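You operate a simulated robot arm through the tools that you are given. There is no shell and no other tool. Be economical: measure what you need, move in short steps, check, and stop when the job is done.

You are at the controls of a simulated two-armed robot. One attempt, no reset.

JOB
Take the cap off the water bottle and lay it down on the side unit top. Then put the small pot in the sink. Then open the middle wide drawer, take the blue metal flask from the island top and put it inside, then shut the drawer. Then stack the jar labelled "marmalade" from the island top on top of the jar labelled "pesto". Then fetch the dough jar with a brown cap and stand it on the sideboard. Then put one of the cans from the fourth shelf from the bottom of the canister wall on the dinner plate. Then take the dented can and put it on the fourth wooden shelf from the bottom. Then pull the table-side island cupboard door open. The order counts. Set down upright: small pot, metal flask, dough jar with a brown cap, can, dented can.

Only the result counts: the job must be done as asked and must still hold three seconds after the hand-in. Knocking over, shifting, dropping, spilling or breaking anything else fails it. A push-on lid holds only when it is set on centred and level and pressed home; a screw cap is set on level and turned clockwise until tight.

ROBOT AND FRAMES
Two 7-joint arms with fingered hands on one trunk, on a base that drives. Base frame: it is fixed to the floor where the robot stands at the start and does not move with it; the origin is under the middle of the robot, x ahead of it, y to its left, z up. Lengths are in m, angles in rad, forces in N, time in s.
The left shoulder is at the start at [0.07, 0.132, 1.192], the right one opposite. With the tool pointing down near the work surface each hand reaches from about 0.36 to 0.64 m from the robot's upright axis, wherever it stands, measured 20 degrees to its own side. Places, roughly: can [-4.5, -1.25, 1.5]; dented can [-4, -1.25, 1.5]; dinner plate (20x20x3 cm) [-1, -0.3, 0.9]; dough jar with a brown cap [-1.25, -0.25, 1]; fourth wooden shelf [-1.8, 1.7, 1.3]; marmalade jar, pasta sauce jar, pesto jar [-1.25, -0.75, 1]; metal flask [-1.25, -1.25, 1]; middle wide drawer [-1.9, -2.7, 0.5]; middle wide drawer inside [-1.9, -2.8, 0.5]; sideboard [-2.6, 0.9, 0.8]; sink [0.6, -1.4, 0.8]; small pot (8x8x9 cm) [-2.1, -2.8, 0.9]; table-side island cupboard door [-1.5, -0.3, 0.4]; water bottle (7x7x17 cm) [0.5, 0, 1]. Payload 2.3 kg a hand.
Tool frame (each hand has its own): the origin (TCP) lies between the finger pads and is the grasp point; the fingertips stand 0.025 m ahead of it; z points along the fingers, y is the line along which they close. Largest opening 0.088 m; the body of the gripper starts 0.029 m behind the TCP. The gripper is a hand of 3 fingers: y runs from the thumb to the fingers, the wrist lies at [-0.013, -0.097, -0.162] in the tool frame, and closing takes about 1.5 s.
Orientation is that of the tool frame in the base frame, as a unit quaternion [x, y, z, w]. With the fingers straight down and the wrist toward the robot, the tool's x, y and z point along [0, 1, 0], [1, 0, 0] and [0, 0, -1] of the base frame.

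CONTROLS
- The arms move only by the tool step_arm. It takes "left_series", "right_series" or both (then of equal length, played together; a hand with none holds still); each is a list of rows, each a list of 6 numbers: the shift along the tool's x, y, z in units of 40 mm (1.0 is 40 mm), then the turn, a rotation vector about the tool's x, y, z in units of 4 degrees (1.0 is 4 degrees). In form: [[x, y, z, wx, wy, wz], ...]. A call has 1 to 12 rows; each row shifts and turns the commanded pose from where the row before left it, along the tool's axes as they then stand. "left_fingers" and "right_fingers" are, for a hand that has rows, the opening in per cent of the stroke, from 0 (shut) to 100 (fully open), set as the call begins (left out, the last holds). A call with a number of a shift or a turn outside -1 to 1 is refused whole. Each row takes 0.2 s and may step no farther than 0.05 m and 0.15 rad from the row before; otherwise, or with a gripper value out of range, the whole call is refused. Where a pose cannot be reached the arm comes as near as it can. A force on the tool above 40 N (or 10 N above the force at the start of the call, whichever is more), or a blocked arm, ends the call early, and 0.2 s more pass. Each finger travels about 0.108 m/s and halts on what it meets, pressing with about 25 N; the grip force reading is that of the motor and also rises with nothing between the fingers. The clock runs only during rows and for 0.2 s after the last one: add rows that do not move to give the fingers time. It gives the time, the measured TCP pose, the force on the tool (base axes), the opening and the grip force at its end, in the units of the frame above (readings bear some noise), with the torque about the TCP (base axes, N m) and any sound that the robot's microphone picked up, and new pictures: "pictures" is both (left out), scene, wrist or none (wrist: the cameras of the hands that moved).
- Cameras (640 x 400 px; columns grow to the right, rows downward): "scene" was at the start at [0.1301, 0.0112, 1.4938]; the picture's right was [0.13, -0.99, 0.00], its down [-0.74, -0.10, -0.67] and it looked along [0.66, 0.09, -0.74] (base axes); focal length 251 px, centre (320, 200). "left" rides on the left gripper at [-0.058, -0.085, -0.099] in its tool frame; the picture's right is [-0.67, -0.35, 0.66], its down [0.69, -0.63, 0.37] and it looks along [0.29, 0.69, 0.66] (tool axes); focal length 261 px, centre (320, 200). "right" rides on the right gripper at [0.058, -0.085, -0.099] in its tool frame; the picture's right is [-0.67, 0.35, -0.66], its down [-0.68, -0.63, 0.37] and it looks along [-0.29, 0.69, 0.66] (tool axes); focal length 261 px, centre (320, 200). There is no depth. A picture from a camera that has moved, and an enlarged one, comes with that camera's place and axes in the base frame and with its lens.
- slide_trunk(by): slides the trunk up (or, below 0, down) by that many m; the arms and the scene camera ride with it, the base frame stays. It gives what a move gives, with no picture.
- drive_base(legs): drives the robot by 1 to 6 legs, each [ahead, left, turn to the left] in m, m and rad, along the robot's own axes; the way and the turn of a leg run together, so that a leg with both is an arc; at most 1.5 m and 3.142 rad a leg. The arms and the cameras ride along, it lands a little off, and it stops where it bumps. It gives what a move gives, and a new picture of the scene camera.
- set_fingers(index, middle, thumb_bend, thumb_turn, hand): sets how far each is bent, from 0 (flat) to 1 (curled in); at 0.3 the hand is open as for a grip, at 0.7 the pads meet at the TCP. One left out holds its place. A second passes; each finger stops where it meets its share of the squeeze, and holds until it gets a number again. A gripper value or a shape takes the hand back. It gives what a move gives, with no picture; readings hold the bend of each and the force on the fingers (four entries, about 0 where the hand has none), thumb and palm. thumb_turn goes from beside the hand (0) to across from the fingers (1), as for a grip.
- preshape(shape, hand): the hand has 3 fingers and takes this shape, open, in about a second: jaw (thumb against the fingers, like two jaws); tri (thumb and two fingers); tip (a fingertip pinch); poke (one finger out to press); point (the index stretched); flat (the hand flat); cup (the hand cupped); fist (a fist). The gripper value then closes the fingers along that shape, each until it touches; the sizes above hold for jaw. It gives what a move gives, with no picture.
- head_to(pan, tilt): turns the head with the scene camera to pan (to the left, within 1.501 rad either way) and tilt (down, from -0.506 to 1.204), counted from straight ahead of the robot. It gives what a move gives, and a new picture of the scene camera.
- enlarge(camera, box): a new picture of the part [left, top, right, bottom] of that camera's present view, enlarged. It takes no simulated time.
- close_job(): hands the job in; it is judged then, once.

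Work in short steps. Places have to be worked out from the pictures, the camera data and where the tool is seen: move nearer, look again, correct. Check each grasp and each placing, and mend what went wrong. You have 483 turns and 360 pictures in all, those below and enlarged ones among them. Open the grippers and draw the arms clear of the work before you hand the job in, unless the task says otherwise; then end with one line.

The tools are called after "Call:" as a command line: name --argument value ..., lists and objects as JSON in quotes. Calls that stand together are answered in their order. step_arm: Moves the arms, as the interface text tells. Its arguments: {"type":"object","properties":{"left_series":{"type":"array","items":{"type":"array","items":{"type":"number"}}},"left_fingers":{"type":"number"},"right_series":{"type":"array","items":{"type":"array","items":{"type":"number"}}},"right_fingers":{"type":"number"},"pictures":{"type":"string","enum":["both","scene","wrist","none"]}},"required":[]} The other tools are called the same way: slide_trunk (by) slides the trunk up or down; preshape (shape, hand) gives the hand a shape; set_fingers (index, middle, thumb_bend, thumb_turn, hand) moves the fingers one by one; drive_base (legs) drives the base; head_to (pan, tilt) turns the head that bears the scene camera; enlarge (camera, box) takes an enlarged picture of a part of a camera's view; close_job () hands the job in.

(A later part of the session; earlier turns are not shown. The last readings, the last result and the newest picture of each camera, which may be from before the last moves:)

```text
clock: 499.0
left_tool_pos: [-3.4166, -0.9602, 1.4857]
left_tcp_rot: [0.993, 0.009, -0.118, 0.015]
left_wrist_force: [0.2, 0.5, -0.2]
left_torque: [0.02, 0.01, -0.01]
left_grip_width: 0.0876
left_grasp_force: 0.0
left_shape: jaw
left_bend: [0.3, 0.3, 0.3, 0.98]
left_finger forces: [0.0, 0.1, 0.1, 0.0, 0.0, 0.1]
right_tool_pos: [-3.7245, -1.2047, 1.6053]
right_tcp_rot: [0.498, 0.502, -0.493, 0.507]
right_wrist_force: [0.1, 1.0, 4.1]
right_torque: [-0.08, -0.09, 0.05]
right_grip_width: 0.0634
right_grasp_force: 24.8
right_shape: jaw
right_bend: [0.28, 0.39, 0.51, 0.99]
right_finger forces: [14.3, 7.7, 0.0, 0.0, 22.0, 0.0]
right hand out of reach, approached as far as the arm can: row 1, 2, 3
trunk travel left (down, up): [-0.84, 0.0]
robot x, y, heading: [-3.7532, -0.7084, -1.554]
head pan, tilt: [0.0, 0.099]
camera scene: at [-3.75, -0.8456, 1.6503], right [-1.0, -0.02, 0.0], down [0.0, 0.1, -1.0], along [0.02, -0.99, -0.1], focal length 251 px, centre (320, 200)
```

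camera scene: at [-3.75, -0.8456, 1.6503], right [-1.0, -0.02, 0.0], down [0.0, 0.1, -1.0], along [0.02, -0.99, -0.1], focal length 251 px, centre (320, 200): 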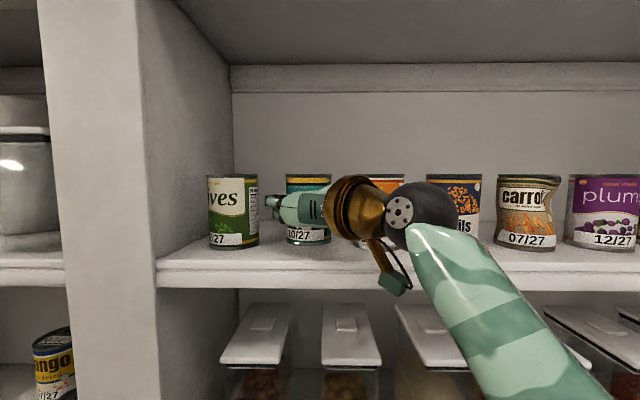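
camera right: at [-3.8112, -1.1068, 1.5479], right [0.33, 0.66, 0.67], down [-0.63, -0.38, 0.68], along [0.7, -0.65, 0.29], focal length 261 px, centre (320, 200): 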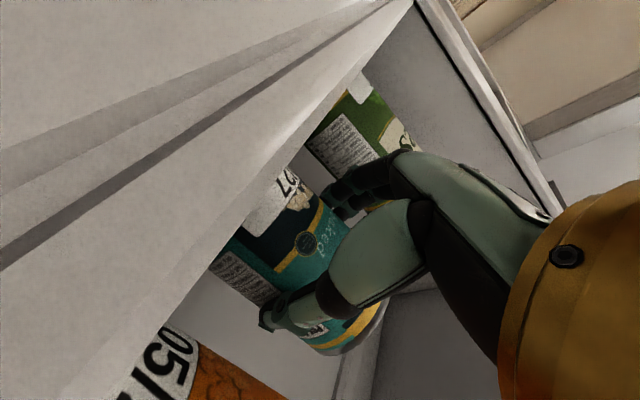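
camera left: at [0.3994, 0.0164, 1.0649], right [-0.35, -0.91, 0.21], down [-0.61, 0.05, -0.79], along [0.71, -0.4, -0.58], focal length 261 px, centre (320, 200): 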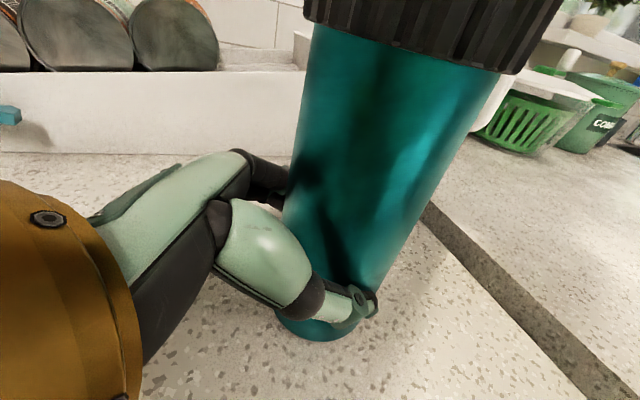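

No more upward reach there; lift while drawing the hand back.

Call:
step_arm --right_series '[[-0.2, 0, -0.4, 0, 0, 0], [-0.3, 0, -0.4, 0, 0, 0], [-0.3, 0, -0.4, 0, 0, 0], [-0.3, 0, -0.3, 0, 0, 0], [0, 0, 0, 0, 0, 0]]' --pictures "scene"

```text
clock: 500.2
left_tool_pos: [-3.4155, -0.9628, 1.4843]
left_tcp_rot: [0.993, 0.01, -0.118, 0.014]
left_wrist_force: [0.4, 0.0, 0.3]
left_torque: [-0.02, 0.03, 0.02]
left_grip_width: 0.0877
left_grasp_force: 0.1
left_shape: jaw
left_bend: [0.3, 0.3, 0.3, 0.98]
left_finger forces: [0.1, 0.0, 0.0, 0.0, 0.0, 0.1]
right_tool_pos: [-3.7282, -1.1458, 1.6448]
right_tcp_rot: [0.499, 0.503, -0.492, 0.506]
right_wrist_force: [0.2, -0.3, -3.0]
right_torque: [0.09, 0.0, 0.01]
right_grip_width: 0.0631
right_grasp_force: 25.5
right_shape: jaw
right_bend: [0.28, 0.39, 0.51, 0.98]
right_finger forces: [14.5, 7.2, 0.0, 0.0, 21.8, 0.0]
trunk travel left (down, up): [-0.84, 0.0]
robot x, y, heading: [-3.755, -0.7068, -1.554]
head pan, tilt: [0.0, 0.099]
camera scene: at [-3.7501, -0.8488, 1.6499], right [-1.0, -0.02, 0.0], down [0.0, 0.1, -0.99], along [0.02, -0.99, -0.1], focal length 251 px, centre (320, 200)
```

scene: 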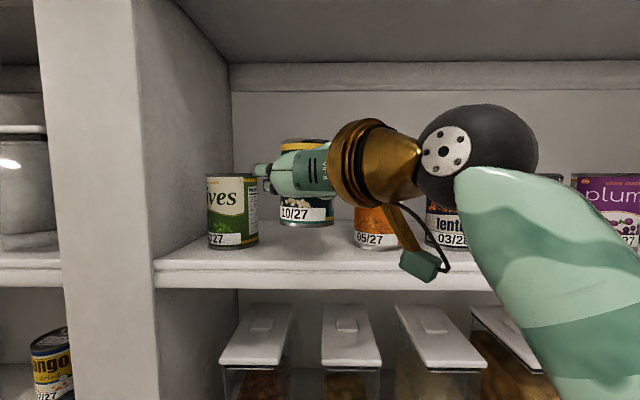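

Can is free (3 N). Back out of the shelf.

Call:
drive_base --legs '[[-0.22, 0, 0]]'

Call:
slide_trunk --by -0.3

Call:
step_arm --right_series '[[0.8, 0, -0.3, 0, 0, 0], [0.8, 0, -0.3, 0, 0, 0], [0.6, 0, -0.3, 0, 0, 0], [0, 0, -0.5, 0, 0, 0], [0, 0, -0.5, 0, 0, 0], [0, 0, 0, 0, 0, 0]]' --pictures "scene"

```text
clock: 501.9
left_tool_pos: [-3.4193, -0.7489, 1.4841]
left_tcp_rot: [0.993, 0.011, -0.117, 0.012]
left_wrist_force: [-0.7, -0.6, -0.2]
left_torque: [0.01, -0.03, -0.03]
left_grip_width: 0.088
left_grasp_force: 0.0
left_shape: jaw
left_bend: [0.3, 0.3, 0.3, 0.98]
left_finger forces: [0.0, 0.0, 0.0, 0.0, 0.1, 0.0]
right_tool_pos: [-3.7311, -0.9319, 1.643]
right_tcp_rot: [0.5, 0.504, -0.489, 0.506]
right_wrist_force: [-0.1, -0.2, -2.9]
right_torque: [0.07, -0.02, 0.0]
right_grip_width: 0.063
right_grasp_force: 24.7
right_shape: jaw
right_bend: [0.28, 0.39, 0.51, 0.98]
right_finger forces: [14.5, 7.0, 0.1, 0.0, 21.9, 0.0]
trunk travel left (down, up): [-0.84, 0.0]
robot x, y, heading: [-3.7563, -0.4827, -1.55]
head pan, tilt: [0.0, 0.099]
camera scene: at [-3.7537, -0.6352, 1.6493], right [-1.0, -0.02, 0.0], down [0.0, 0.1, -0.99], along [0.02, -0.99, -0.1], focal length 251 px, centre (320, 200)
```

scene: 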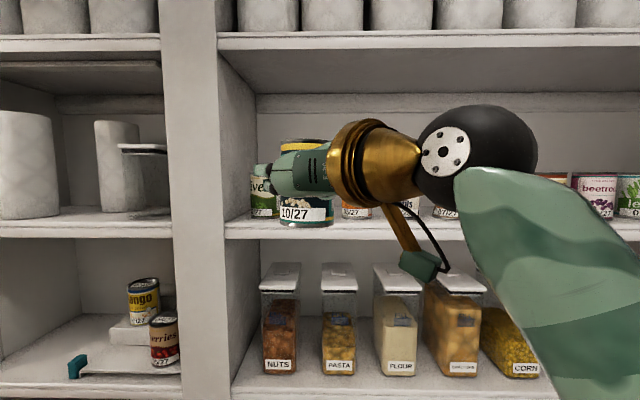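

```text
clock: 504.9
left_tool_pos: [-3.4194, -0.7428, 1.185]
left_tcp_rot: [0.993, 0.01, -0.117, 0.013]
left_wrist_force: [0.1, -0.5, -0.1]
left_torque: [0.03, 0.0, 0.04]
left_grip_width: 0.0875
left_grasp_force: 0.0
left_shape: jaw
left_bend: [0.3, 0.3, 0.3, 0.98]
left_finger forces: [0.0, 0.1, 0.1, 0.1, 0.0, 0.0]
right_tool_pos: [-3.7307, -0.9255, 1.3451]
right_tcp_rot: [0.498, 0.503, -0.491, 0.508]
right_wrist_force: [-1.1, 0.6, -2.8]
right_torque: [0.09, 0.01, 0.0]
right_grip_width: 0.0631
right_grasp_force: 24.8
right_shape: jaw
right_bend: [0.28, 0.39, 0.51, 0.98]
right_finger forces: [14.5, 7.1, 0.0, 0.0, 22.0, 0.1]
trunk travel left (down, up): [-0.54, 0.3]
robot x, y, heading: [-3.7559, -0.4866, -1.551]
head pan, tilt: [0.0, 0.099]
```

```text
clock: 506.3
left_tool_pos: [-3.4182, -0.7434, 1.1841]
left_tcp_rot: [0.993, 0.011, -0.118, 0.014]
left_wrist_force: [-0.3, -0.6, 0.3]
left_torque: [-0.01, 0.01, -0.03]
left_grip_width: 0.0877
left_grasp_force: 0.0
left_shape: jaw
left_bend: [0.3, 0.3, 0.3, 0.98]
left_finger forces: [0.0, 0.1, 0.0, 0.0, 0.1, 0.1]
right_tool_pos: [-3.7311, -0.861, 1.2909]
right_tcp_rot: [0.498, 0.504, -0.491, 0.507]
right_wrist_force: [-0.1, 0.1, -3.2]
right_torque: [0.07, 0.01, 0.01]
right_grip_width: 0.0627
right_grasp_force: 24.9
right_shape: jaw
right_bend: [0.28, 0.39, 0.52, 0.97]
right_finger forces: [14.5, 6.8, 0.0, 0.0, 21.8, 0.0]
right hand out of reach, approached as far as the arm can: row 1
trunk travel left (down, up): [-0.54, 0.3]
robot x, y, heading: [-3.7591, -0.4881, -1.556]
head pan, tilt: [0.0, 0.099]
camera scene: at [-3.7536, -0.6287, 1.3499], right [-1.0, -0.02, 0.0], down [0.0, 0.1, -0.99], along [0.02, -0.99, -0.1], focal length 251 px, centre (320, 200)
```

scene: 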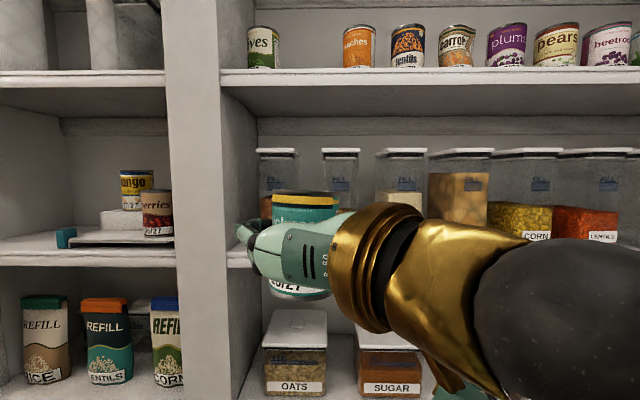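

Turn 25° left to shorten the frontal extent and exit through the doorway.

Call:
drive_base --legs '[[0, 0, 0.45], [0.483, 0.72, 0]]'

```text
clock: 512.2
left_tool_pos: [-2.4751, -0.6734, 1.1847]
left_tcp_rot: [0.966, 0.23, -0.111, 0.039]
left_wrist_force: [-0.4, -0.4, 1.2]
left_torque: [0.0, -0.02, 0.0]
left_grip_width: 0.0877
left_grasp_force: 0.0
left_shape: jaw
left_bend: [0.3, 0.3, 0.3, 0.98]
left_finger forces: [0.0, 0.0, 0.0, 0.1, 0.0, 0.0]
right_tool_pos: [-2.705, -0.9156, 1.291]
right_tcp_rot: [0.374, 0.601, -0.367, 0.603]
right_wrist_force: [0.1, 0.3, -3.1]
right_torque: [0.11, 0.02, -0.04]
right_grip_width: 0.0624
right_grasp_force: 24.9
right_shape: jaw
right_bend: [0.28, 0.39, 0.52, 0.97]
right_finger forces: [14.5, 6.8, 0.0, 0.0, 21.6, 0.1]
trunk travel left (down, up): [-0.54, 0.3]
robot x, y, heading: [-2.893, -0.5889, -1.104]
head pan, tilt: [0.0, 0.099]
camera scene: at [-2.8251, -0.7155, 1.35], right [-0.89, -0.45, 0.0], down [-0.04, 0.09, -0.99], along [0.45, -0.89, -0.1], focal length 251 px, centre (320, 200)
```

scene: 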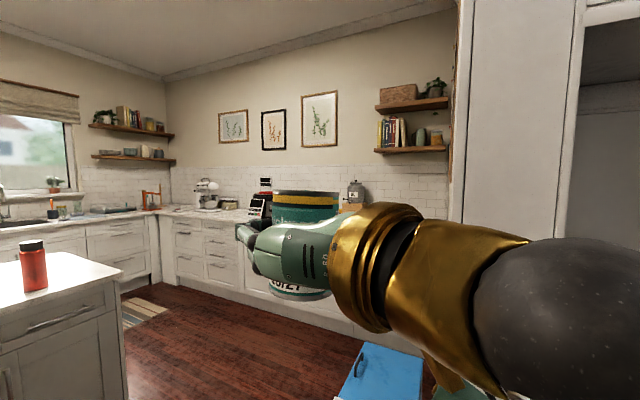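

Continue out, then go north around the island to its north end, facing −y.

Call:
drive_base --legs '[[0.426, 0.849, 0], [0, 0, -0.466], [-0.97, 0, 0], [0, 0.95, 0]]'

Call:
head_to --pan 0.0 --tilt 0.7

```text
clock: 527.8
left_tool_pos: [-0.6307, 0.1249, 1.1857]
left_tcp_rot: [0.993, 0.003, -0.116, 0.014]
left_wrist_force: [-0.7, -0.7, -0.2]
left_torque: [-0.01, 0.05, -0.01]
left_grip_width: 0.0876
left_grasp_force: 0.1
left_shape: jaw
left_bend: [0.3, 0.3, 0.3, 0.98]
left_finger forces: [0.0, 0.1, 0.0, 0.1, 0.0, 0.1]
right_tool_pos: [-0.945, 0.0102, 1.29]
right_tcp_rot: [0.502, 0.501, -0.494, 0.504]
right_wrist_force: [-0.8, 0.0, -3.1]
right_torque: [0.09, -0.02, -0.01]
right_grip_width: 0.0626
right_grasp_force: 25.0
right_shape: jaw
right_bend: [0.28, 0.39, 0.52, 0.97]
right_finger forces: [14.5, 6.7, 0.0, 0.0, 21.5, 0.0]
trunk travel left (down, up): [-0.54, 0.3]
robot x, y, heading: [-0.9693, 0.3845, -1.569]
head pan, tilt: [0.0, 0.099]
camera scene: at [-0.9638, 0.2436, 1.35], right [-1.0, -0.01, 0.0], down [0.0, 0.1, -0.99], along [0.01, -0.99, -0.1], focal length 251 px, centre (320, 200)
```

scene: 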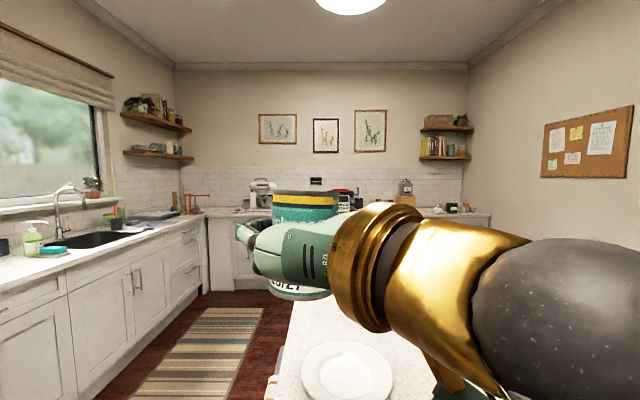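

```text
clock: 528.8
left_tool_pos: [-0.6305, 0.1238, 1.1845]
left_tcp_rot: [0.993, 0.003, -0.117, 0.013]
left_wrist_force: [0.7, 0.9, -0.5]
left_torque: [0.03, 0.02, 0.01]
left_grip_width: 0.0875
left_grasp_force: 0.0
left_shape: jaw
left_bend: [0.3, 0.3, 0.3, 0.98]
left_finger forces: [0.0, 0.0, 0.0, 0.0, 0.0, 0.0]
right_tool_pos: [-0.9434, 0.0106, 1.2922]
right_tcp_rot: [0.502, 0.5, -0.495, 0.503]
right_wrist_force: [-0.8, -0.2, -3.2]
right_torque: [0.13, -0.04, -0.01]
right_grip_width: 0.0626
right_grasp_force: 25.2
right_shape: jaw
right_bend: [0.28, 0.39, 0.52, 0.97]
right_finger forces: [14.5, 6.7, 0.0, 0.1, 21.5, 0.0]
trunk travel left (down, up): [-0.54, 0.3]
robot x, y, heading: [-0.9679, 0.3854, -1.562]
head pan, tilt: [0.0, 0.7]
camera scene: at [-0.9635, 0.2507, 1.2952], right [-1.0, -0.01, 0.0], down [0.0, 0.64, -0.77], along [0.01, -0.77, -0.64], focal length 251 px, centre (320, 200)
```

scene: 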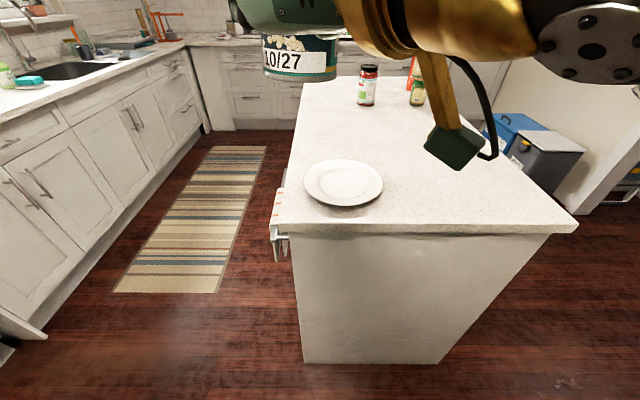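

Plate centre ≈(−1.017,−0.253). Position above it.

Call:
drive_base --legs '[[0.12, -0.074, 0]]'

Call:
slide_trunk --by -0.15

Call:
step_arm --right_series '[[0, 0, 0.9, 0, 0, 0], [0, 0, 0.9, 0, 0, 0], [0, 0, 0.9, 0, 0, 0], [0, 0, 0.8, 0, 0, 0], [0, 0, 0, 0, 0, 0]]' --pictures "scene"

```text
clock: 530.2
left_tool_pos: [-0.7021, 0.004, 1.1851]
left_tcp_rot: [0.993, 0.004, -0.118, 0.013]
left_wrist_force: [-0.1, -0.8, 0.2]
left_torque: [-0.02, 0.0, 0.02]
left_grip_width: 0.0879
left_grasp_force: 0.1
left_shape: jaw
left_bend: [0.3, 0.3, 0.3, 0.98]
left_finger forces: [0.0, 0.0, 0.1, 0.0, 0.0, 0.1]
right_tool_pos: [-1.0155, -0.1101, 1.2922]
right_tcp_rot: [0.501, 0.5, -0.495, 0.504]
right_wrist_force: [-0.5, -0.4, -3.0]
right_torque: [0.06, -0.05, -0.01]
right_grip_width: 0.0627
right_grasp_force: 25.1
right_shape: jaw
right_bend: [0.28, 0.39, 0.52, 0.97]
right_finger forces: [14.4, 6.7, 0.1, 0.0, 21.7, 0.0]
trunk travel left (down, up): [-0.54, 0.3]
robot x, y, heading: [-1.0413, 0.2678, -1.566]
head pan, tilt: [0.0, 0.7]
camera scene: at [-1.0354, 0.1309, 1.2954], right [-1.0, -0.01, 0.0], down [0.0, 0.64, -0.77], along [0.0, -0.77, -0.64], focal length 251 px, centre (320, 200)
```

scene: 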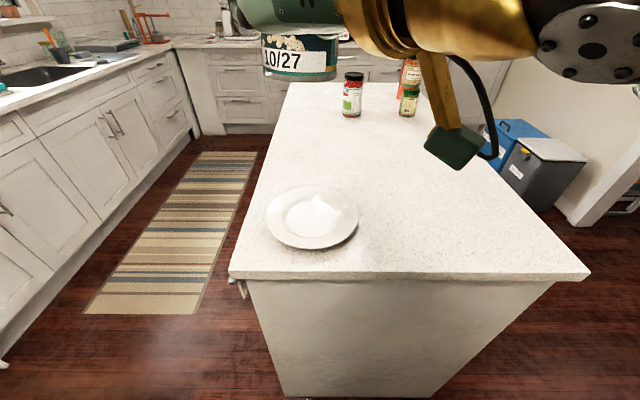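

```text
clock: 531.9
left_tool_pos: [-0.7023, 0.0042, 1.0346]
left_tcp_rot: [0.993, 0.003, -0.118, 0.013]
left_wrist_force: [-0.5, 0.6, 0.9]
left_torque: [-0.02, 0.01, -0.02]
left_grip_width: 0.0877
left_grasp_force: 0.1
left_shape: jaw
left_bend: [0.3, 0.3, 0.3, 0.98]
left_finger forces: [0.1, 0.0, 0.1, 0.1, 0.1, 0.1]
right_tool_pos: [-1.0169, -0.1103, 1.1415]
right_tcp_rot: [0.502, 0.499, -0.495, 0.504]
right_wrist_force: [-1.1, -0.6, -2.3]
right_torque: [0.09, -0.01, -0.01]
right_grip_width: 0.0628
right_grasp_force: 25.1
right_shape: jaw
right_bend: [0.28, 0.39, 0.52, 0.97]
right_finger forces: [14.5, 6.7, 0.0, 0.0, 21.5, 0.0]
trunk travel left (down, up): [-0.39, 0.45]
robot x, y, heading: [-1.0394, 0.2625, -1.565]
head pan, tilt: [0.0, 0.7]
```

```text
clock: 533.1
left_tool_pos: [-0.704, 0.0032, 1.0362]
left_tcp_rot: [0.993, 0.004, -0.117, 0.014]
left_wrist_force: [-0.2, 0.3, -0.3]
left_torque: [0.0, 0.0, 0.0]
left_grip_width: 0.0876
left_grasp_force: 0.0
left_shape: jaw
left_bend: [0.3, 0.3, 0.3, 0.98]
left_finger forces: [0.1, 0.0, 0.1, 0.0, 0.1, 0.1]
right_tool_pos: [-1.019, -0.2531, 1.1405]
right_tcp_rot: [0.501, 0.5, -0.495, 0.504]
right_wrist_force: [-0.2, 1.0, -2.9]
right_torque: [0.11, 0.01, -0.01]
right_grip_width: 0.0624
right_grasp_force: 24.5
right_shape: jaw
right_bend: [0.28, 0.4, 0.52, 0.97]
right_finger forces: [15.6, 6.9, 0.0, 0.0, 23.0, 0.0]
trunk travel left (down, up): [-0.39, 0.45]
robot x, y, heading: [-1.0412, 0.261, -1.563]
head pan, tilt: [0.0, 0.7]
camera scene: at [-1.0373, 0.1299, 1.1452], right [-1.0, -0.01, 0.0], down [0.0, 0.64, -0.76], along [0.01, -0.76, -0.64], focal length 251 px, centre (320, 200)
```

scene: 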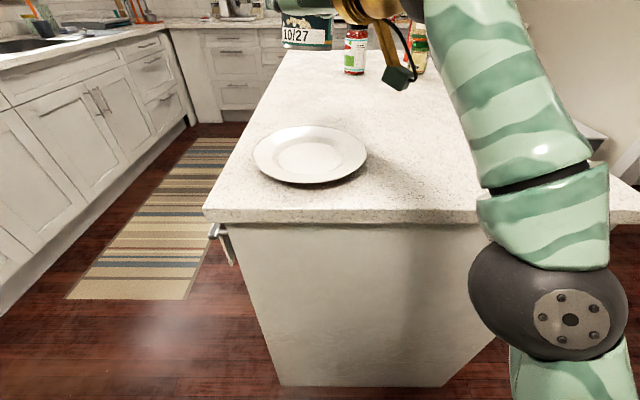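

Aligned over the plate. Lower 0.125 by trunk, then small steps.

Call:
slide_trunk --by -0.125

Call:
step_arm --right_series '[[0.1, 0, 0, 0, 0, 0], [0.1, 0, 0, 0, 0, 0], [0.1, 0, 0, 0, 0, 0], [0.1, 0, 0, 0, 0, 0], [0.1, 0, 0, 0, 0, 0], [0.1, 0, 0, 0, 0, 0], [0.1, 0, 0, 0, 0, 0], [0.1, 0, 0, 0, 0, 0], [0, 0, 0, 0, 0, 0]]'

```text
clock: 534.7
left_tool_pos: [-0.7027, 0.0023, 0.91]
left_tcp_rot: [0.993, 0.003, -0.117, 0.012]
left_wrist_force: [0.3, -0.1, 1.0]
left_torque: [0.02, 0.03, 0.0]
left_grip_width: 0.0876
left_grasp_force: 0.1
left_shape: jaw
left_bend: [0.3, 0.3, 0.3, 0.98]
left_finger forces: [0.1, 0.0, 0.1, 0.1, 0.0, 0.0]
right_tool_pos: [-1.0183, -0.2525, 1.0162]
right_tcp_rot: [0.502, 0.5, -0.495, 0.503]
right_wrist_force: [0.3, -0.2, -3.2]
right_torque: [0.1, 0.01, 0.02]
right_grip_width: 0.0624
right_grasp_force: 25.3
right_shape: jaw
right_bend: [0.28, 0.4, 0.52, 0.97]
right_finger forces: [15.5, 7.0, 0.0, 0.0, 23.0, 0.0]
trunk travel left (down, up): [-0.265, 0.575]
robot x, y, heading: [-1.0426, 0.2589, -1.567]
head pan, tilt: [0.0, 0.7]
```

```text
clock: 536.7
left_tool_pos: [-0.7026, 0.0033, 0.91]
left_tcp_rot: [0.993, 0.003, -0.117, 0.013]
left_wrist_force: [0.7, -0.6, 0.0]
left_torque: [0.0, 0.0, 0.0]
left_grip_width: 0.0875
left_grasp_force: 0.0
left_shape: jaw
left_bend: [0.3, 0.3, 0.3, 0.98]
left_finger forces: [0.0, 0.0, 0.0, 0.0, 0.0, 0.1]
right_tool_pos: [-1.0175, -0.2522, 0.9844]
right_tcp_rot: [0.5, 0.5, -0.495, 0.504]
right_wrist_force: [0.9, -8.0, 13.5]
right_torque: [1.42, 1.63, 0.69]
right_grip_width: 0.0624
right_grasp_force: 25.2
right_shape: jaw
right_bend: [0.28, 0.4, 0.52, 0.97]
right_finger forces: [15.6, 6.9, 0.0, 0.0, 22.9, 0.0]
trunk travel left (down, up): [-0.265, 0.575]
robot x, y, heading: [-1.0383, 0.2643, -1.564]
head pan, tilt: [0.0, 0.7]
camera scene: at [-1.0357, 0.1294, 1.0205], right [-1.0, -0.01, 0.0], down [0.0, 0.64, -0.76], along [0.0, -0.76, -0.64], focal length 251 px, centre (320, 200)
camera right: at [-1.1035, -0.1547, 0.9275], right [0.34, 0.66, 0.67], down [-0.63, -0.37, 0.68], along [0.7, -0.66, 0.29], focal length 261 px, centre (320, 200)
```

scene: 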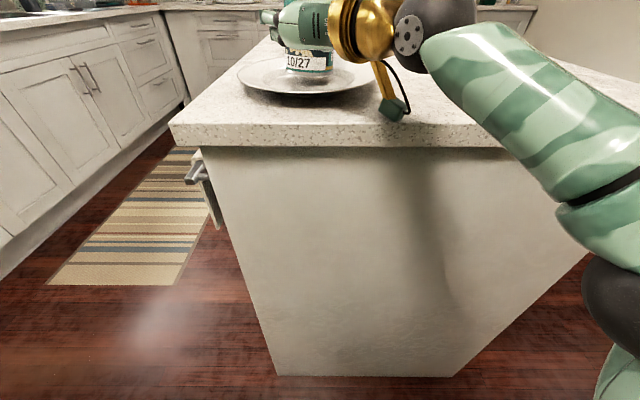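
right: 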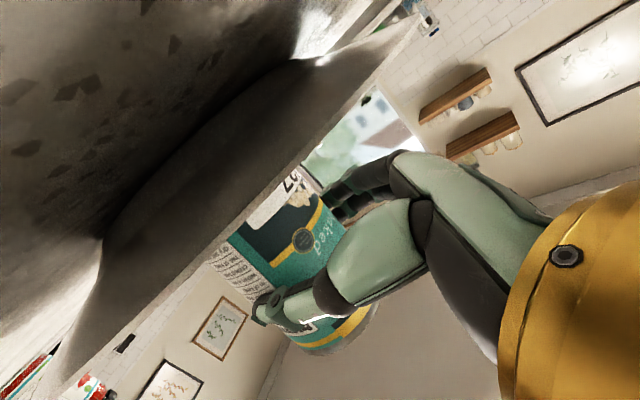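

The camera bracket, not the can, touches the island top. Raise slightly, pitch the hand 5° nose-down so the bracket clears, then lower again.

Call:
step_arm --right_series '[[-0.3, 0, 0, 0, 0, 0], [0, 0, 0, 0, 0.7, 0], [0, 0, 0, 0, 0.7, 0], [0, 0, 0, 0, 0, 0]]' --pictures "none"

Call:
step_arm --right_series '[[0.12, 0, 0, 0, 0, 0], [0.1, 0, 0, 0, 0, 0], [0.1, 0, 0, 0, 0, 0], [0.06, 0, 0, 0, 0, 0], [0, 0, 0, 0, 0, 0]]' --pictures "none"

```text
clock: 537.7
left_tool_pos: [-0.7035, 0.0027, 0.9112]
left_tcp_rot: [0.993, 0.004, -0.117, 0.012]
left_wrist_force: [-0.1, 0.2, 0.7]
left_torque: [-0.04, 0.0, -0.04]
left_grip_width: 0.0876
left_grasp_force: 0.0
left_shape: jaw
left_bend: [0.3, 0.3, 0.3, 0.98]
left_finger forces: [0.0, 0.0, 0.0, 0.0, 0.0, 0.0]
right_tool_pos: [-1.018, -0.253, 0.9962]
right_tcp_rot: [0.525, 0.525, -0.469, 0.478]
right_wrist_force: [0.1, 1.0, -3.2]
right_torque: [0.08, 0.0, -0.01]
right_grip_width: 0.0623
right_grasp_force: 24.8
right_shape: jaw
right_bend: [0.28, 0.4, 0.52, 0.97]
right_finger forces: [15.4, 7.0, 0.0, 0.0, 22.8, 0.1]
trunk travel left (down, up): [-0.265, 0.575]
robot x, y, heading: [-1.0387, 0.2629, -1.565]
head pan, tilt: [0.0, 0.7]
```

```text
clock: 538.9
left_tool_pos: [-0.704, 0.0035, 0.9107]
left_tcp_rot: [0.993, 0.005, -0.117, 0.013]
left_wrist_force: [0.3, -0.4, -0.5]
left_torque: [0.0, -0.01, 0.02]
left_grip_width: 0.0876
left_grasp_force: 0.2
left_shape: jaw
left_bend: [0.3, 0.3, 0.3, 0.98]
left_finger forces: [0.0, 0.1, 0.0, 0.0, 0.0, 0.0]
right_tool_pos: [-1.0191, -0.251, 0.9812]
right_tcp_rot: [0.526, 0.523, -0.469, 0.479]
right_wrist_force: [0.8, 0.0, -2.2]
right_torque: [0.1, 0.0, 0.01]
right_grip_width: 0.0624
right_grasp_force: 25.1
right_shape: jaw
right_bend: [0.28, 0.4, 0.52, 0.97]
right_finger forces: [15.3, 7.4, 0.0, 0.1, 22.9, 0.0]
trunk travel left (down, up): [-0.265, 0.575]
robot x, y, heading: [-1.0416, 0.2638, -1.567]
head pan, tilt: [0.0, 0.7]
```

Clear now; lower a little more in small steps.

Call:
step_arm --right_series '[[0.06, 0, 0, 0, 0, 0], [0.06, 0, 0, 0, 0, 0], [0.06, 0, 0, 0, 0, 0], [0, 0, 0, 0, 0, 0]]' --pictures "wrist"

```text
clock: 539.9
left_tool_pos: [-0.7025, 0.0044, 0.9093]
left_tcp_rot: [0.993, 0.004, -0.117, 0.014]
left_wrist_force: [-0.6, -0.4, 0.5]
left_torque: [0.01, -0.02, 0.02]
left_grip_width: 0.0876
left_grasp_force: 0.0
left_shape: jaw
left_bend: [0.3, 0.3, 0.3, 0.98]
left_finger forces: [0.0, 0.0, 0.1, 0.0, 0.1, 0.0]
right_tool_pos: [-1.0184, -0.2484, 0.9735]
right_tcp_rot: [0.525, 0.523, -0.47, 0.48]
right_wrist_force: [0.2, 1.3, 0.9]
right_torque: [-0.08, -0.04, -0.01]
right_grip_width: 0.0627
right_grasp_force: 25.4
right_shape: jaw
right_bend: [0.28, 0.39, 0.51, 0.99]
right_finger forces: [15.0, 9.4, 0.1, 0.0, 23.8, 0.0]
trunk travel left (down, up): [-0.265, 0.575]
robot x, y, heading: [-1.0444, 0.2616, -1.561]
head pan, tilt: [0.0, 0.7]
camera right: at [-1.1031, -0.1463, 0.9272], right [0.34, 0.59, 0.73], down [-0.63, -0.44, 0.64], along [0.7, -0.68, 0.23], focal length 261 px, centre (320, 200)
```

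right: 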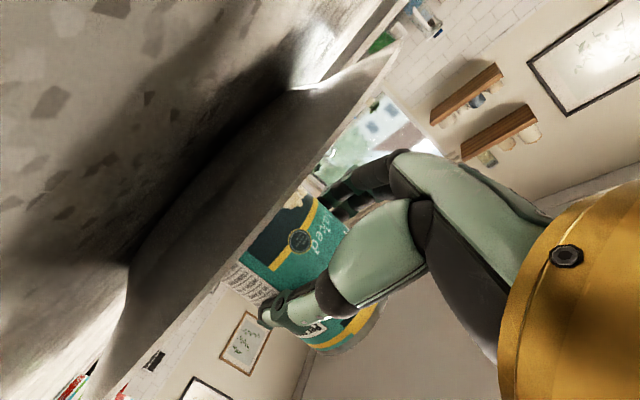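

The can's front edge now rests on the plate. Release.

Call:
set_fingers --hand "right" --index 0.25 --middle 0.25 --thumb_bend 0.25

Call:
step_arm --right_series '[[-0.15, 0, 0, 0, 0, 0], [0, 0, -0.4, 0, 0, 0], [0, 0, -0.6, 0, 0, 0], [0, 0, -0.9, 0, 0, 0], [0, 0, -0.9, 0, 0, 0], [0, 0, 0, 0, 0, 0]]'

```text
clock: 540.9
left_tool_pos: [-0.7031, 0.0033, 0.9101]
left_tcp_rot: [0.993, 0.003, -0.117, 0.013]
left_wrist_force: [0.2, -0.2, 1.1]
left_torque: [0.0, -0.02, 0.0]
left_grip_width: 0.0877
left_grasp_force: 0.0
left_shape: jaw
left_bend: [0.3, 0.3, 0.3, 0.98]
left_finger forces: [0.0, 0.0, 0.0, 0.0, 0.1, 0.1]
right_tool_pos: [-1.0185, -0.2498, 0.9744]
right_tcp_rot: [0.524, 0.524, -0.47, 0.479]
right_wrist_force: [0.7, -0.1, -0.1]
right_torque: [-0.05, 0.0, 0.03]
right_grip_width: 0.0934
right_grasp_force: 0.0
right_shape: fingers
right_bend: [0.25, 0.25, 0.25, 1.0]
right_finger forces: [0.1, 0.0, 0.0, 0.0, 0.0, 0.0]
trunk travel left (down, up): [-0.265, 0.575]
robot x, y, heading: [-1.0391, 0.2665, -1.563]
head pan, tilt: [0.0, 0.7]
```

```text
clock: 542.3
left_tool_pos: [-0.7039, 0.0026, 0.9103]
left_tcp_rot: [0.993, 0.004, -0.117, 0.013]
left_wrist_force: [0.1, 0.6, 0.4]
left_torque: [0.02, -0.01, 0.01]
left_grip_width: 0.0875
left_grasp_force: 0.0
left_shape: jaw
left_bend: [0.3, 0.3, 0.3, 0.98]
left_finger forces: [0.0, 0.1, 0.1, 0.0, 0.0, 0.0]
right_tool_pos: [-1.0195, -0.1393, 0.9897]
right_tcp_rot: [0.525, 0.524, -0.47, 0.479]
right_wrist_force: [-0.5, 0.5, -0.7]
right_torque: [0.03, 0.02, 0.03]
right_grip_width: 0.0938
right_grasp_force: 0.1
right_shape: fingers
right_bend: [0.25, 0.25, 0.25, 1.0]
right_finger forces: [0.0, 0.1, 0.1, 0.0, 0.0, 0.0]
trunk travel left (down, up): [-0.265, 0.575]
robot x, y, heading: [-1.0324, 0.2652, -1.564]
head pan, tilt: [0.0, 0.7]
camera scene: at [-1.0363, 0.1299, 1.0202], right [-1.0, -0.01, 0.0], down [0.0, 0.64, -0.76], along [0.0, -0.76, -0.64], focal length 251 px, centre (320, 200)
camera right: at [-1.104, -0.0369, 0.9424], right [0.34, 0.59, 0.74], down [-0.63, -0.44, 0.64], along [0.7, -0.68, 0.23], focal length 261 px, centre (320, 200)
```

scene: 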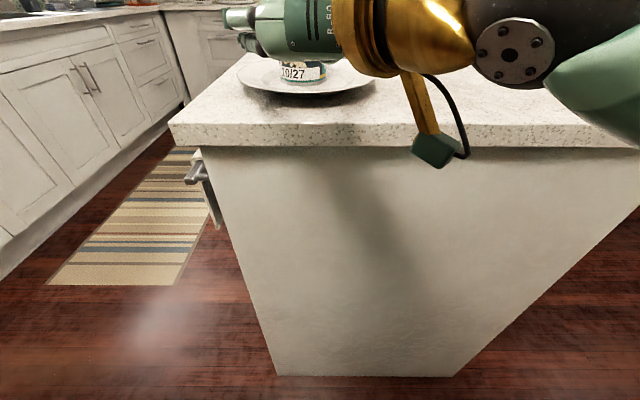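
right: 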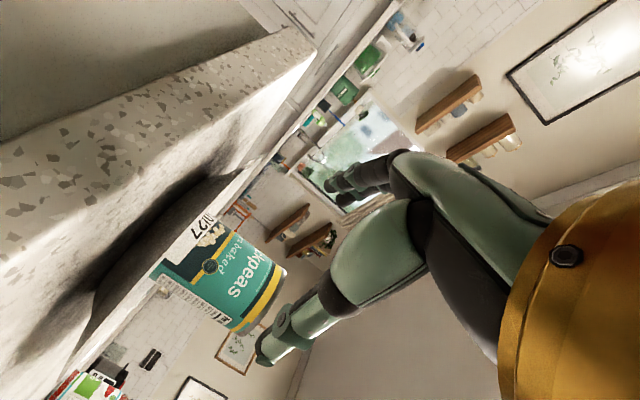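

Can stands upright on the plate. Back off, restore pitch, raise trunk and return to the pantry.

Call:
drive_base --legs '[[-0.14, 0, 0]]'

Call:
step_arm --right_series '[[0, 0, 0, 0, -0.7, 0], [0, 0, 0, 0, -0.7, 0], [0, 0, 0, 0, 0, 0]]' --right_fingers 100 --pictures "none"

Call:
slide_trunk --by 0.3

Call:
drive_base --legs '[[0, -0.93, 0], [0.98, 0, 0], [0, 0, 0.46], [-0.43, -0.847, 0]]'

```text
clock: 543.6
left_tool_pos: [-0.7036, 0.1439, 0.9101]
left_tcp_rot: [0.993, 0.002, -0.117, 0.014]
left_wrist_force: [-0.2, -0.2, -0.2]
left_torque: [-0.01, 0.0, 0.03]
left_grip_width: 0.0879
left_grasp_force: 0.1
left_shape: jaw
left_bend: [0.3, 0.3, 0.3, 0.98]
left_finger forces: [0.0, 0.0, 0.0, 0.0, 0.1, 0.0]
right_tool_pos: [-1.0205, -0.0, 0.99]
right_tcp_rot: [0.525, 0.523, -0.47, 0.479]
right_wrist_force: [-0.1, 0.8, 0.2]
right_torque: [0.0, 0.02, -0.02]
right_grip_width: 0.094
right_grasp_force: 0.2
right_shape: fingers
right_bend: [0.25, 0.25, 0.25, 1.0]
right_finger forces: [0.0, 0.1, 0.1, 0.0, 0.0, 0.0]
trunk travel left (down, up): [-0.265, 0.575]
robot x, y, heading: [-1.0374, 0.4043, -1.565]
head pan, tilt: [0.0, 0.7]
camera scene: at [-1.0373, 0.2698, 1.0203], right [-1.0, -0.01, 0.0], down [0.0, 0.64, -0.77], along [0.0, -0.77, -0.64], focal length 251 px, centre (320, 200)
```

scene: 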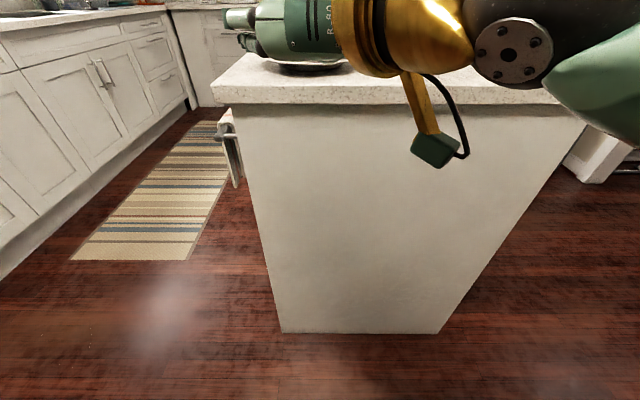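

```text
clock: 544.4
left_tool_pos: [-0.7035, 0.1429, 0.9098]
left_tcp_rot: [0.993, 0.003, -0.118, 0.013]
left_wrist_force: [-0.4, -0.1, -0.6]
left_torque: [-0.01, 0.01, 0.01]
left_grip_width: 0.0876
left_grasp_force: 0.0
left_shape: jaw
left_bend: [0.3, 0.3, 0.3, 0.98]
left_finger forces: [0.1, 0.0, 0.1, 0.0, 0.0, 0.0]
right_tool_pos: [-1.0189, -0.0001, 0.9892]
right_tcp_rot: [0.502, 0.499, -0.495, 0.504]
right_wrist_force: [0.2, -0.7, -0.4]
right_torque: [0.02, 0.03, -0.03]
right_grip_width: 0.0881
right_grasp_force: 0.0
right_shape: jaw
right_bend: [0.3, 0.3, 0.3, 0.98]
right_finger forces: [0.0, 0.0, 0.0, 0.0, 0.0, 0.1]
trunk travel left (down, up): [-0.265, 0.575]
robot x, y, heading: [-1.0395, 0.4052, -1.566]
head pan, tilt: [0.0, 0.7]
```

```text
clock: 547.4
left_tool_pos: [-0.7045, 0.1427, 1.2105]
left_tcp_rot: [0.993, 0.003, -0.118, 0.013]
left_wrist_force: [0.3, -0.5, 0.6]
left_torque: [-0.01, -0.02, -0.02]
left_grip_width: 0.088
left_grasp_force: 0.1
left_shape: jaw
left_bend: [0.3, 0.3, 0.3, 0.98]
left_finger forces: [0.1, 0.0, 0.1, 0.1, 0.0, 0.0]
right_tool_pos: [-1.0203, -0.001, 1.2897]
right_tcp_rot: [0.501, 0.5, -0.495, 0.504]
right_wrist_force: [0.0, 0.2, 0.2]
right_torque: [0.01, 0.01, -0.02]
right_grip_width: 0.088
right_grasp_force: 0.0
right_shape: jaw
right_bend: [0.3, 0.3, 0.3, 0.98]
right_finger forces: [0.1, 0.1, 0.1, 0.0, 0.0, 0.0]
trunk travel left (down, up): [-0.565, 0.275]
robot x, y, heading: [-1.0415, 0.4014, -1.566]
head pan, tilt: [0.0, 0.7]
```

```text
clock: 562.9
left_tool_pos: [-2.5038, -0.6607, 1.2098]
left_tcp_rot: [0.97, 0.214, -0.112, 0.037]
left_wrist_force: [-0.6, -0.4, 0.1]
left_torque: [-0.04, 0.02, 0.04]
left_grip_width: 0.0876
left_grasp_force: 0.0
left_shape: jaw
left_bend: [0.3, 0.3, 0.3, 0.98]
left_finger forces: [0.1, 0.0, 0.0, 0.1, 0.1, 0.1]
right_tool_pos: [-2.7318, -0.9229, 1.2892]
right_tcp_rot: [0.384, 0.595, -0.376, 0.598]
right_wrist_force: [-0.4, 0.6, 0.0]
right_torque: [-0.05, 0.0, 0.01]
right_grip_width: 0.0879
right_grasp_force: 0.0
right_shape: jaw
right_bend: [0.3, 0.3, 0.3, 0.98]
right_finger forces: [0.0, 0.1, 0.0, 0.0, 0.0, 0.0]
trunk travel left (down, up): [-0.565, 0.275]
robot x, y, heading: [-2.9194, -0.5669, -1.135]
head pan, tilt: [0.0, 0.7]
camera scene: at [-2.859, -0.6848, 1.3202], right [-0.91, -0.42, 0.0], down [-0.27, 0.58, -0.76], along [0.32, -0.69, -0.64], focal length 251 px, centre (320, 200)
```

scene: 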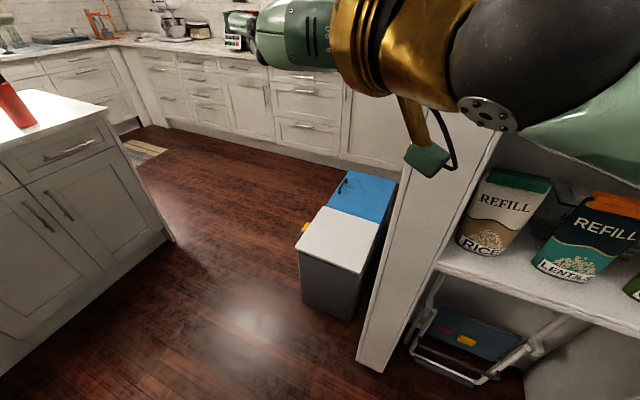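

Continue in to x≈−4.07, then square up to the shelf.

Call:
drive_base --legs '[[-0.549, -1.02, 0], [0, 0, -0.415]]'

Call:
slide_trunk --by 0.275

Call:
head_to --pan 0.0 --tilt 0.1

```text
clock: 570.0
left_tool_pos: [-3.7455, -0.7387, 1.2104]
left_tcp_rot: [0.993, 0.008, -0.117, 0.014]
left_wrist_force: [0.0, -0.6, -0.6]
left_torque: [0.03, 0.0, 0.01]
left_grip_width: 0.0876
left_grasp_force: 0.0
left_shape: jaw
left_bend: [0.3, 0.3, 0.3, 0.98]
left_finger forces: [0.0, 0.0, 0.0, 0.0, 0.1, 0.0]
right_tool_pos: [-4.0595, -0.8854, 1.2898]
right_tcp_rot: [0.499, 0.502, -0.493, 0.506]
right_wrist_force: [-0.2, 0.1, 0.3]
right_torque: [0.05, 0.04, 0.03]
right_grip_width: 0.088
right_grasp_force: 0.0
right_shape: jaw
right_bend: [0.3, 0.3, 0.3, 0.98]
right_finger forces: [0.0, 0.1, 0.1, 0.1, 0.0, 0.0]
trunk travel left (down, up): [-0.565, 0.275]
robot x, y, heading: [-4.0839, -0.4813, -1.55]
head pan, tilt: [0.0, 0.7]
camera scene: at [-4.0799, -0.6151, 1.3203], right [-1.0, -0.01, 0.0], down [-0.01, 0.64, -0.76], along [0.01, -0.76, -0.64], focal length 251 px, centre (320, 200)
```

scene: 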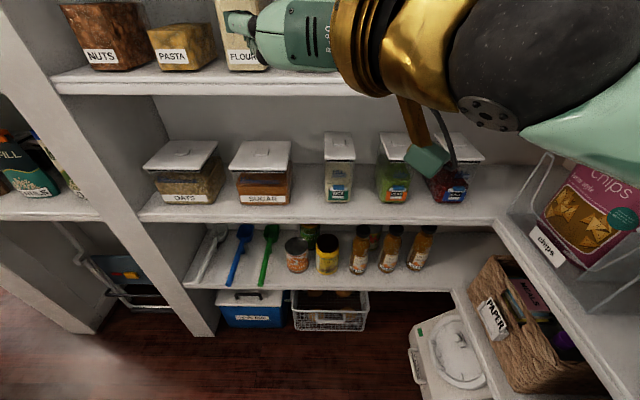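

```text
clock: 572.8
left_tool_pos: [-3.7462, -0.7393, 1.4866]
left_tcp_rot: [0.993, 0.009, -0.117, 0.014]
left_wrist_force: [0.7, 0.5, 0.1]
left_torque: [-0.01, -0.01, 0.0]
left_grip_width: 0.0877
left_grasp_force: 0.1
left_shape: jaw
left_bend: [0.3, 0.3, 0.3, 0.98]
left_finger forces: [0.0, 0.1, 0.0, 0.0, 0.1, 0.0]
right_tool_pos: [-4.0588, -0.8868, 1.5648]
right_tcp_rot: [0.498, 0.503, -0.492, 0.506]
right_wrist_force: [1.0, -0.3, -0.4]
right_torque: [0.03, -0.02, 0.0]
right_grip_width: 0.088
right_grasp_force: 0.0
right_shape: jaw
right_bend: [0.3, 0.3, 0.3, 0.98]
right_finger forces: [0.1, 0.0, 0.1, 0.1, 0.0, 0.0]
trunk travel left (down, up): [-0.84, 0.0]
robot x, y, heading: [-4.0817, -0.4825, -1.562]
head pan, tilt: [0.0, 0.7]
```

```text
clock: 573.8
left_tool_pos: [-3.7446, -0.7385, 1.4846]
left_tcp_rot: [0.993, 0.008, -0.117, 0.014]
left_wrist_force: [-0.1, -1.1, -0.6]
left_torque: [-0.01, 0.0, 0.01]
left_grip_width: 0.088
left_grasp_force: 0.1
left_shape: jaw
left_bend: [0.3, 0.3, 0.3, 0.98]
left_finger forces: [0.0, 0.0, 0.0, 0.1, 0.1, 0.1]
right_tool_pos: [-4.0597, -0.8841, 1.5636]
right_tcp_rot: [0.499, 0.503, -0.492, 0.506]
right_wrist_force: [0.4, 0.2, -0.5]
right_torque: [0.02, 0.03, 0.02]
right_grip_width: 0.0881
right_grasp_force: 0.1
right_shape: jaw
right_bend: [0.3, 0.3, 0.3, 0.98]
right_finger forces: [0.0, 0.1, 0.0, 0.1, 0.1, 0.0]
trunk travel left (down, up): [-0.84, 0.0]
robot x, y, heading: [-4.0831, -0.4789, -1.558]
head pan, tilt: [0.0, 0.099]
camera scene: at [-4.08, -0.6222, 1.65], right [-1.0, -0.01, 0.0], down [0.0, 0.1, -0.99], along [0.01, -0.99, -0.1], focal length 251 px, centre (320, 200)
```

scene: 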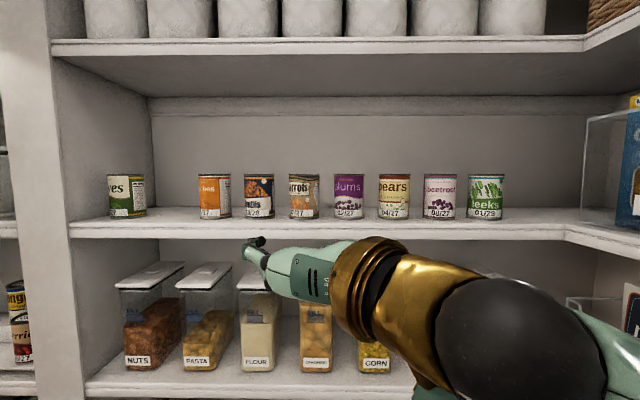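

Call:
enlarge --camera "scene" --box '[230, 160, 380, 230]'

Call:
drive_base --legs '[[0, 0.024, 0]]'

Call:
step_arm --right_series '[[-0.4, 0, 0.6, 0, 0, 0], [-0.5, 0, 0.6, 0, 0, 0], [-0.6, 0, 0.3, 0, 0, 0], [0, 0, 0, 0, 0, 0]]'

```text
4.27 times, centred on (305, 195) of scene
camera zoom: at [-4.08, -0.6222, 1.65], right [-1.0, -0.01, 0.0], down [0.0, 0.1, -0.99], along [0.01, -0.99, -0.1], focal length 1071 px, centre (384, 221)
```

zoom: 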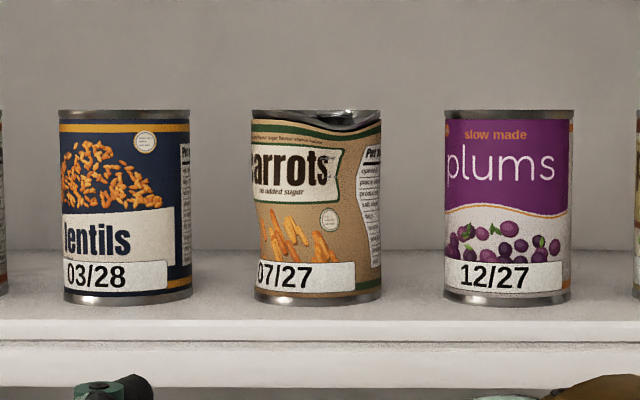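

```text
clock: 574.6
left_tool_pos: [-3.7271, -0.7382, 1.486]
left_tcp_rot: [0.993, 0.007, -0.115, 0.014]
left_wrist_force: [-0.4, 0.0, -0.6]
left_torque: [0.0, -0.03, 0.01]
left_grip_width: 0.0873
left_grasp_force: 0.0
left_shape: jaw
left_bend: [0.3, 0.3, 0.3, 0.98]
left_finger forces: [0.1, 0.0, 0.0, 0.1, 0.1, 0.0]
right_tool_pos: [-4.0419, -0.885, 1.5646]
right_tcp_rot: [0.5, 0.501, -0.491, 0.508]
right_wrist_force: [-0.2, 0.0, -0.2]
right_torque: [-0.01, -0.01, 0.0]
right_grip_width: 0.088
right_grasp_force: 0.0
right_shape: jaw
right_bend: [0.3, 0.3, 0.3, 0.98]
right_finger forces: [0.0, 0.0, 0.0, 0.1, 0.0, 0.0]
trunk travel left (down, up): [-0.84, 0.0]
robot x, y, heading: [-4.0603, -0.482, -1.555]
head pan, tilt: [0.0, 0.099]
camera scene: at [-4.0626, -0.622, 1.65], right [-1.0, -0.01, 0.0], down [0.0, 0.1, -0.99], along [0.01, -0.99, -0.1], focal length 251 px, centre (320, 200)
```

scene: 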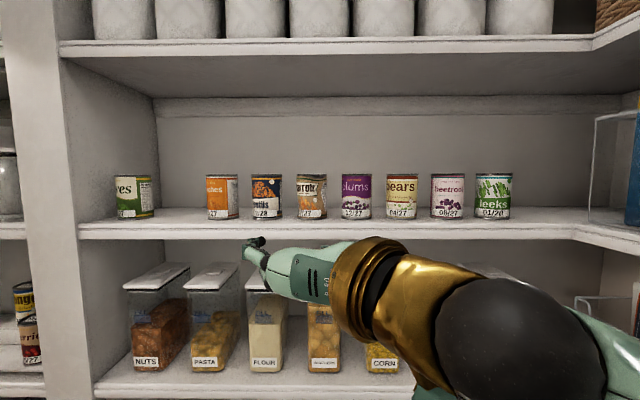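

```text
clock: 575.6
left_tool_pos: [-3.7206, -0.737, 1.485]
left_tcp_rot: [0.993, 0.006, -0.116, 0.014]
left_wrist_force: [-0.1, -0.1, 0.3]
left_torque: [-0.02, 0.0, -0.02]
left_grip_width: 0.0876
left_grasp_force: 0.1
left_shape: jaw
left_bend: [0.3, 0.3, 0.3, 0.98]
left_finger forces: [0.0, 0.0, 0.0, 0.0, 0.0, 0.1]
right_tool_pos: [-4.0354, -0.9447, 1.6229]
right_tcp_rot: [0.499, 0.503, -0.493, 0.506]
right_wrist_force: [-0.1, 0.5, 0.3]
right_torque: [0.01, 0.01, -0.03]
right_grip_width: 0.088
right_grasp_force: 0.1
right_shape: jaw
right_bend: [0.3, 0.3, 0.3, 0.98]
right_finger forces: [0.1, 0.1, 0.1, 0.0, 0.0, 0.1]
trunk travel left (down, up): [-0.84, 0.0]
robot x, y, heading: [-4.0575, -0.4781, -1.558]
head pan, tilt: [0.0, 0.099]
camera scene: at [-4.0552, -0.6212, 1.6501], right [-1.0, -0.01, 0.0], down [0.0, 0.1, -1.0], along [0.01, -0.99, -0.1], focal length 251 px, centre (320, 200)
camera right: at [-4.1205, -0.8482, 1.5663], right [0.33, 0.66, 0.68], down [-0.63, -0.38, 0.68], along [0.7, -0.65, 0.29], focal length 261 px, centre (320, 200)
```

scene: 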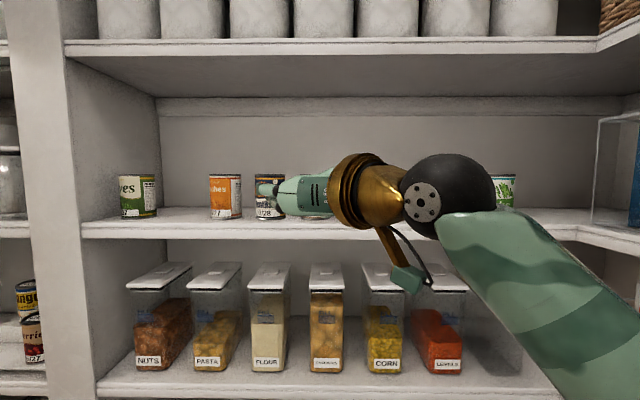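
right: 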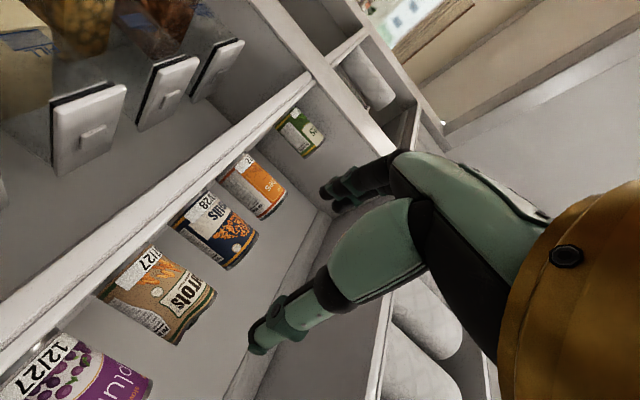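

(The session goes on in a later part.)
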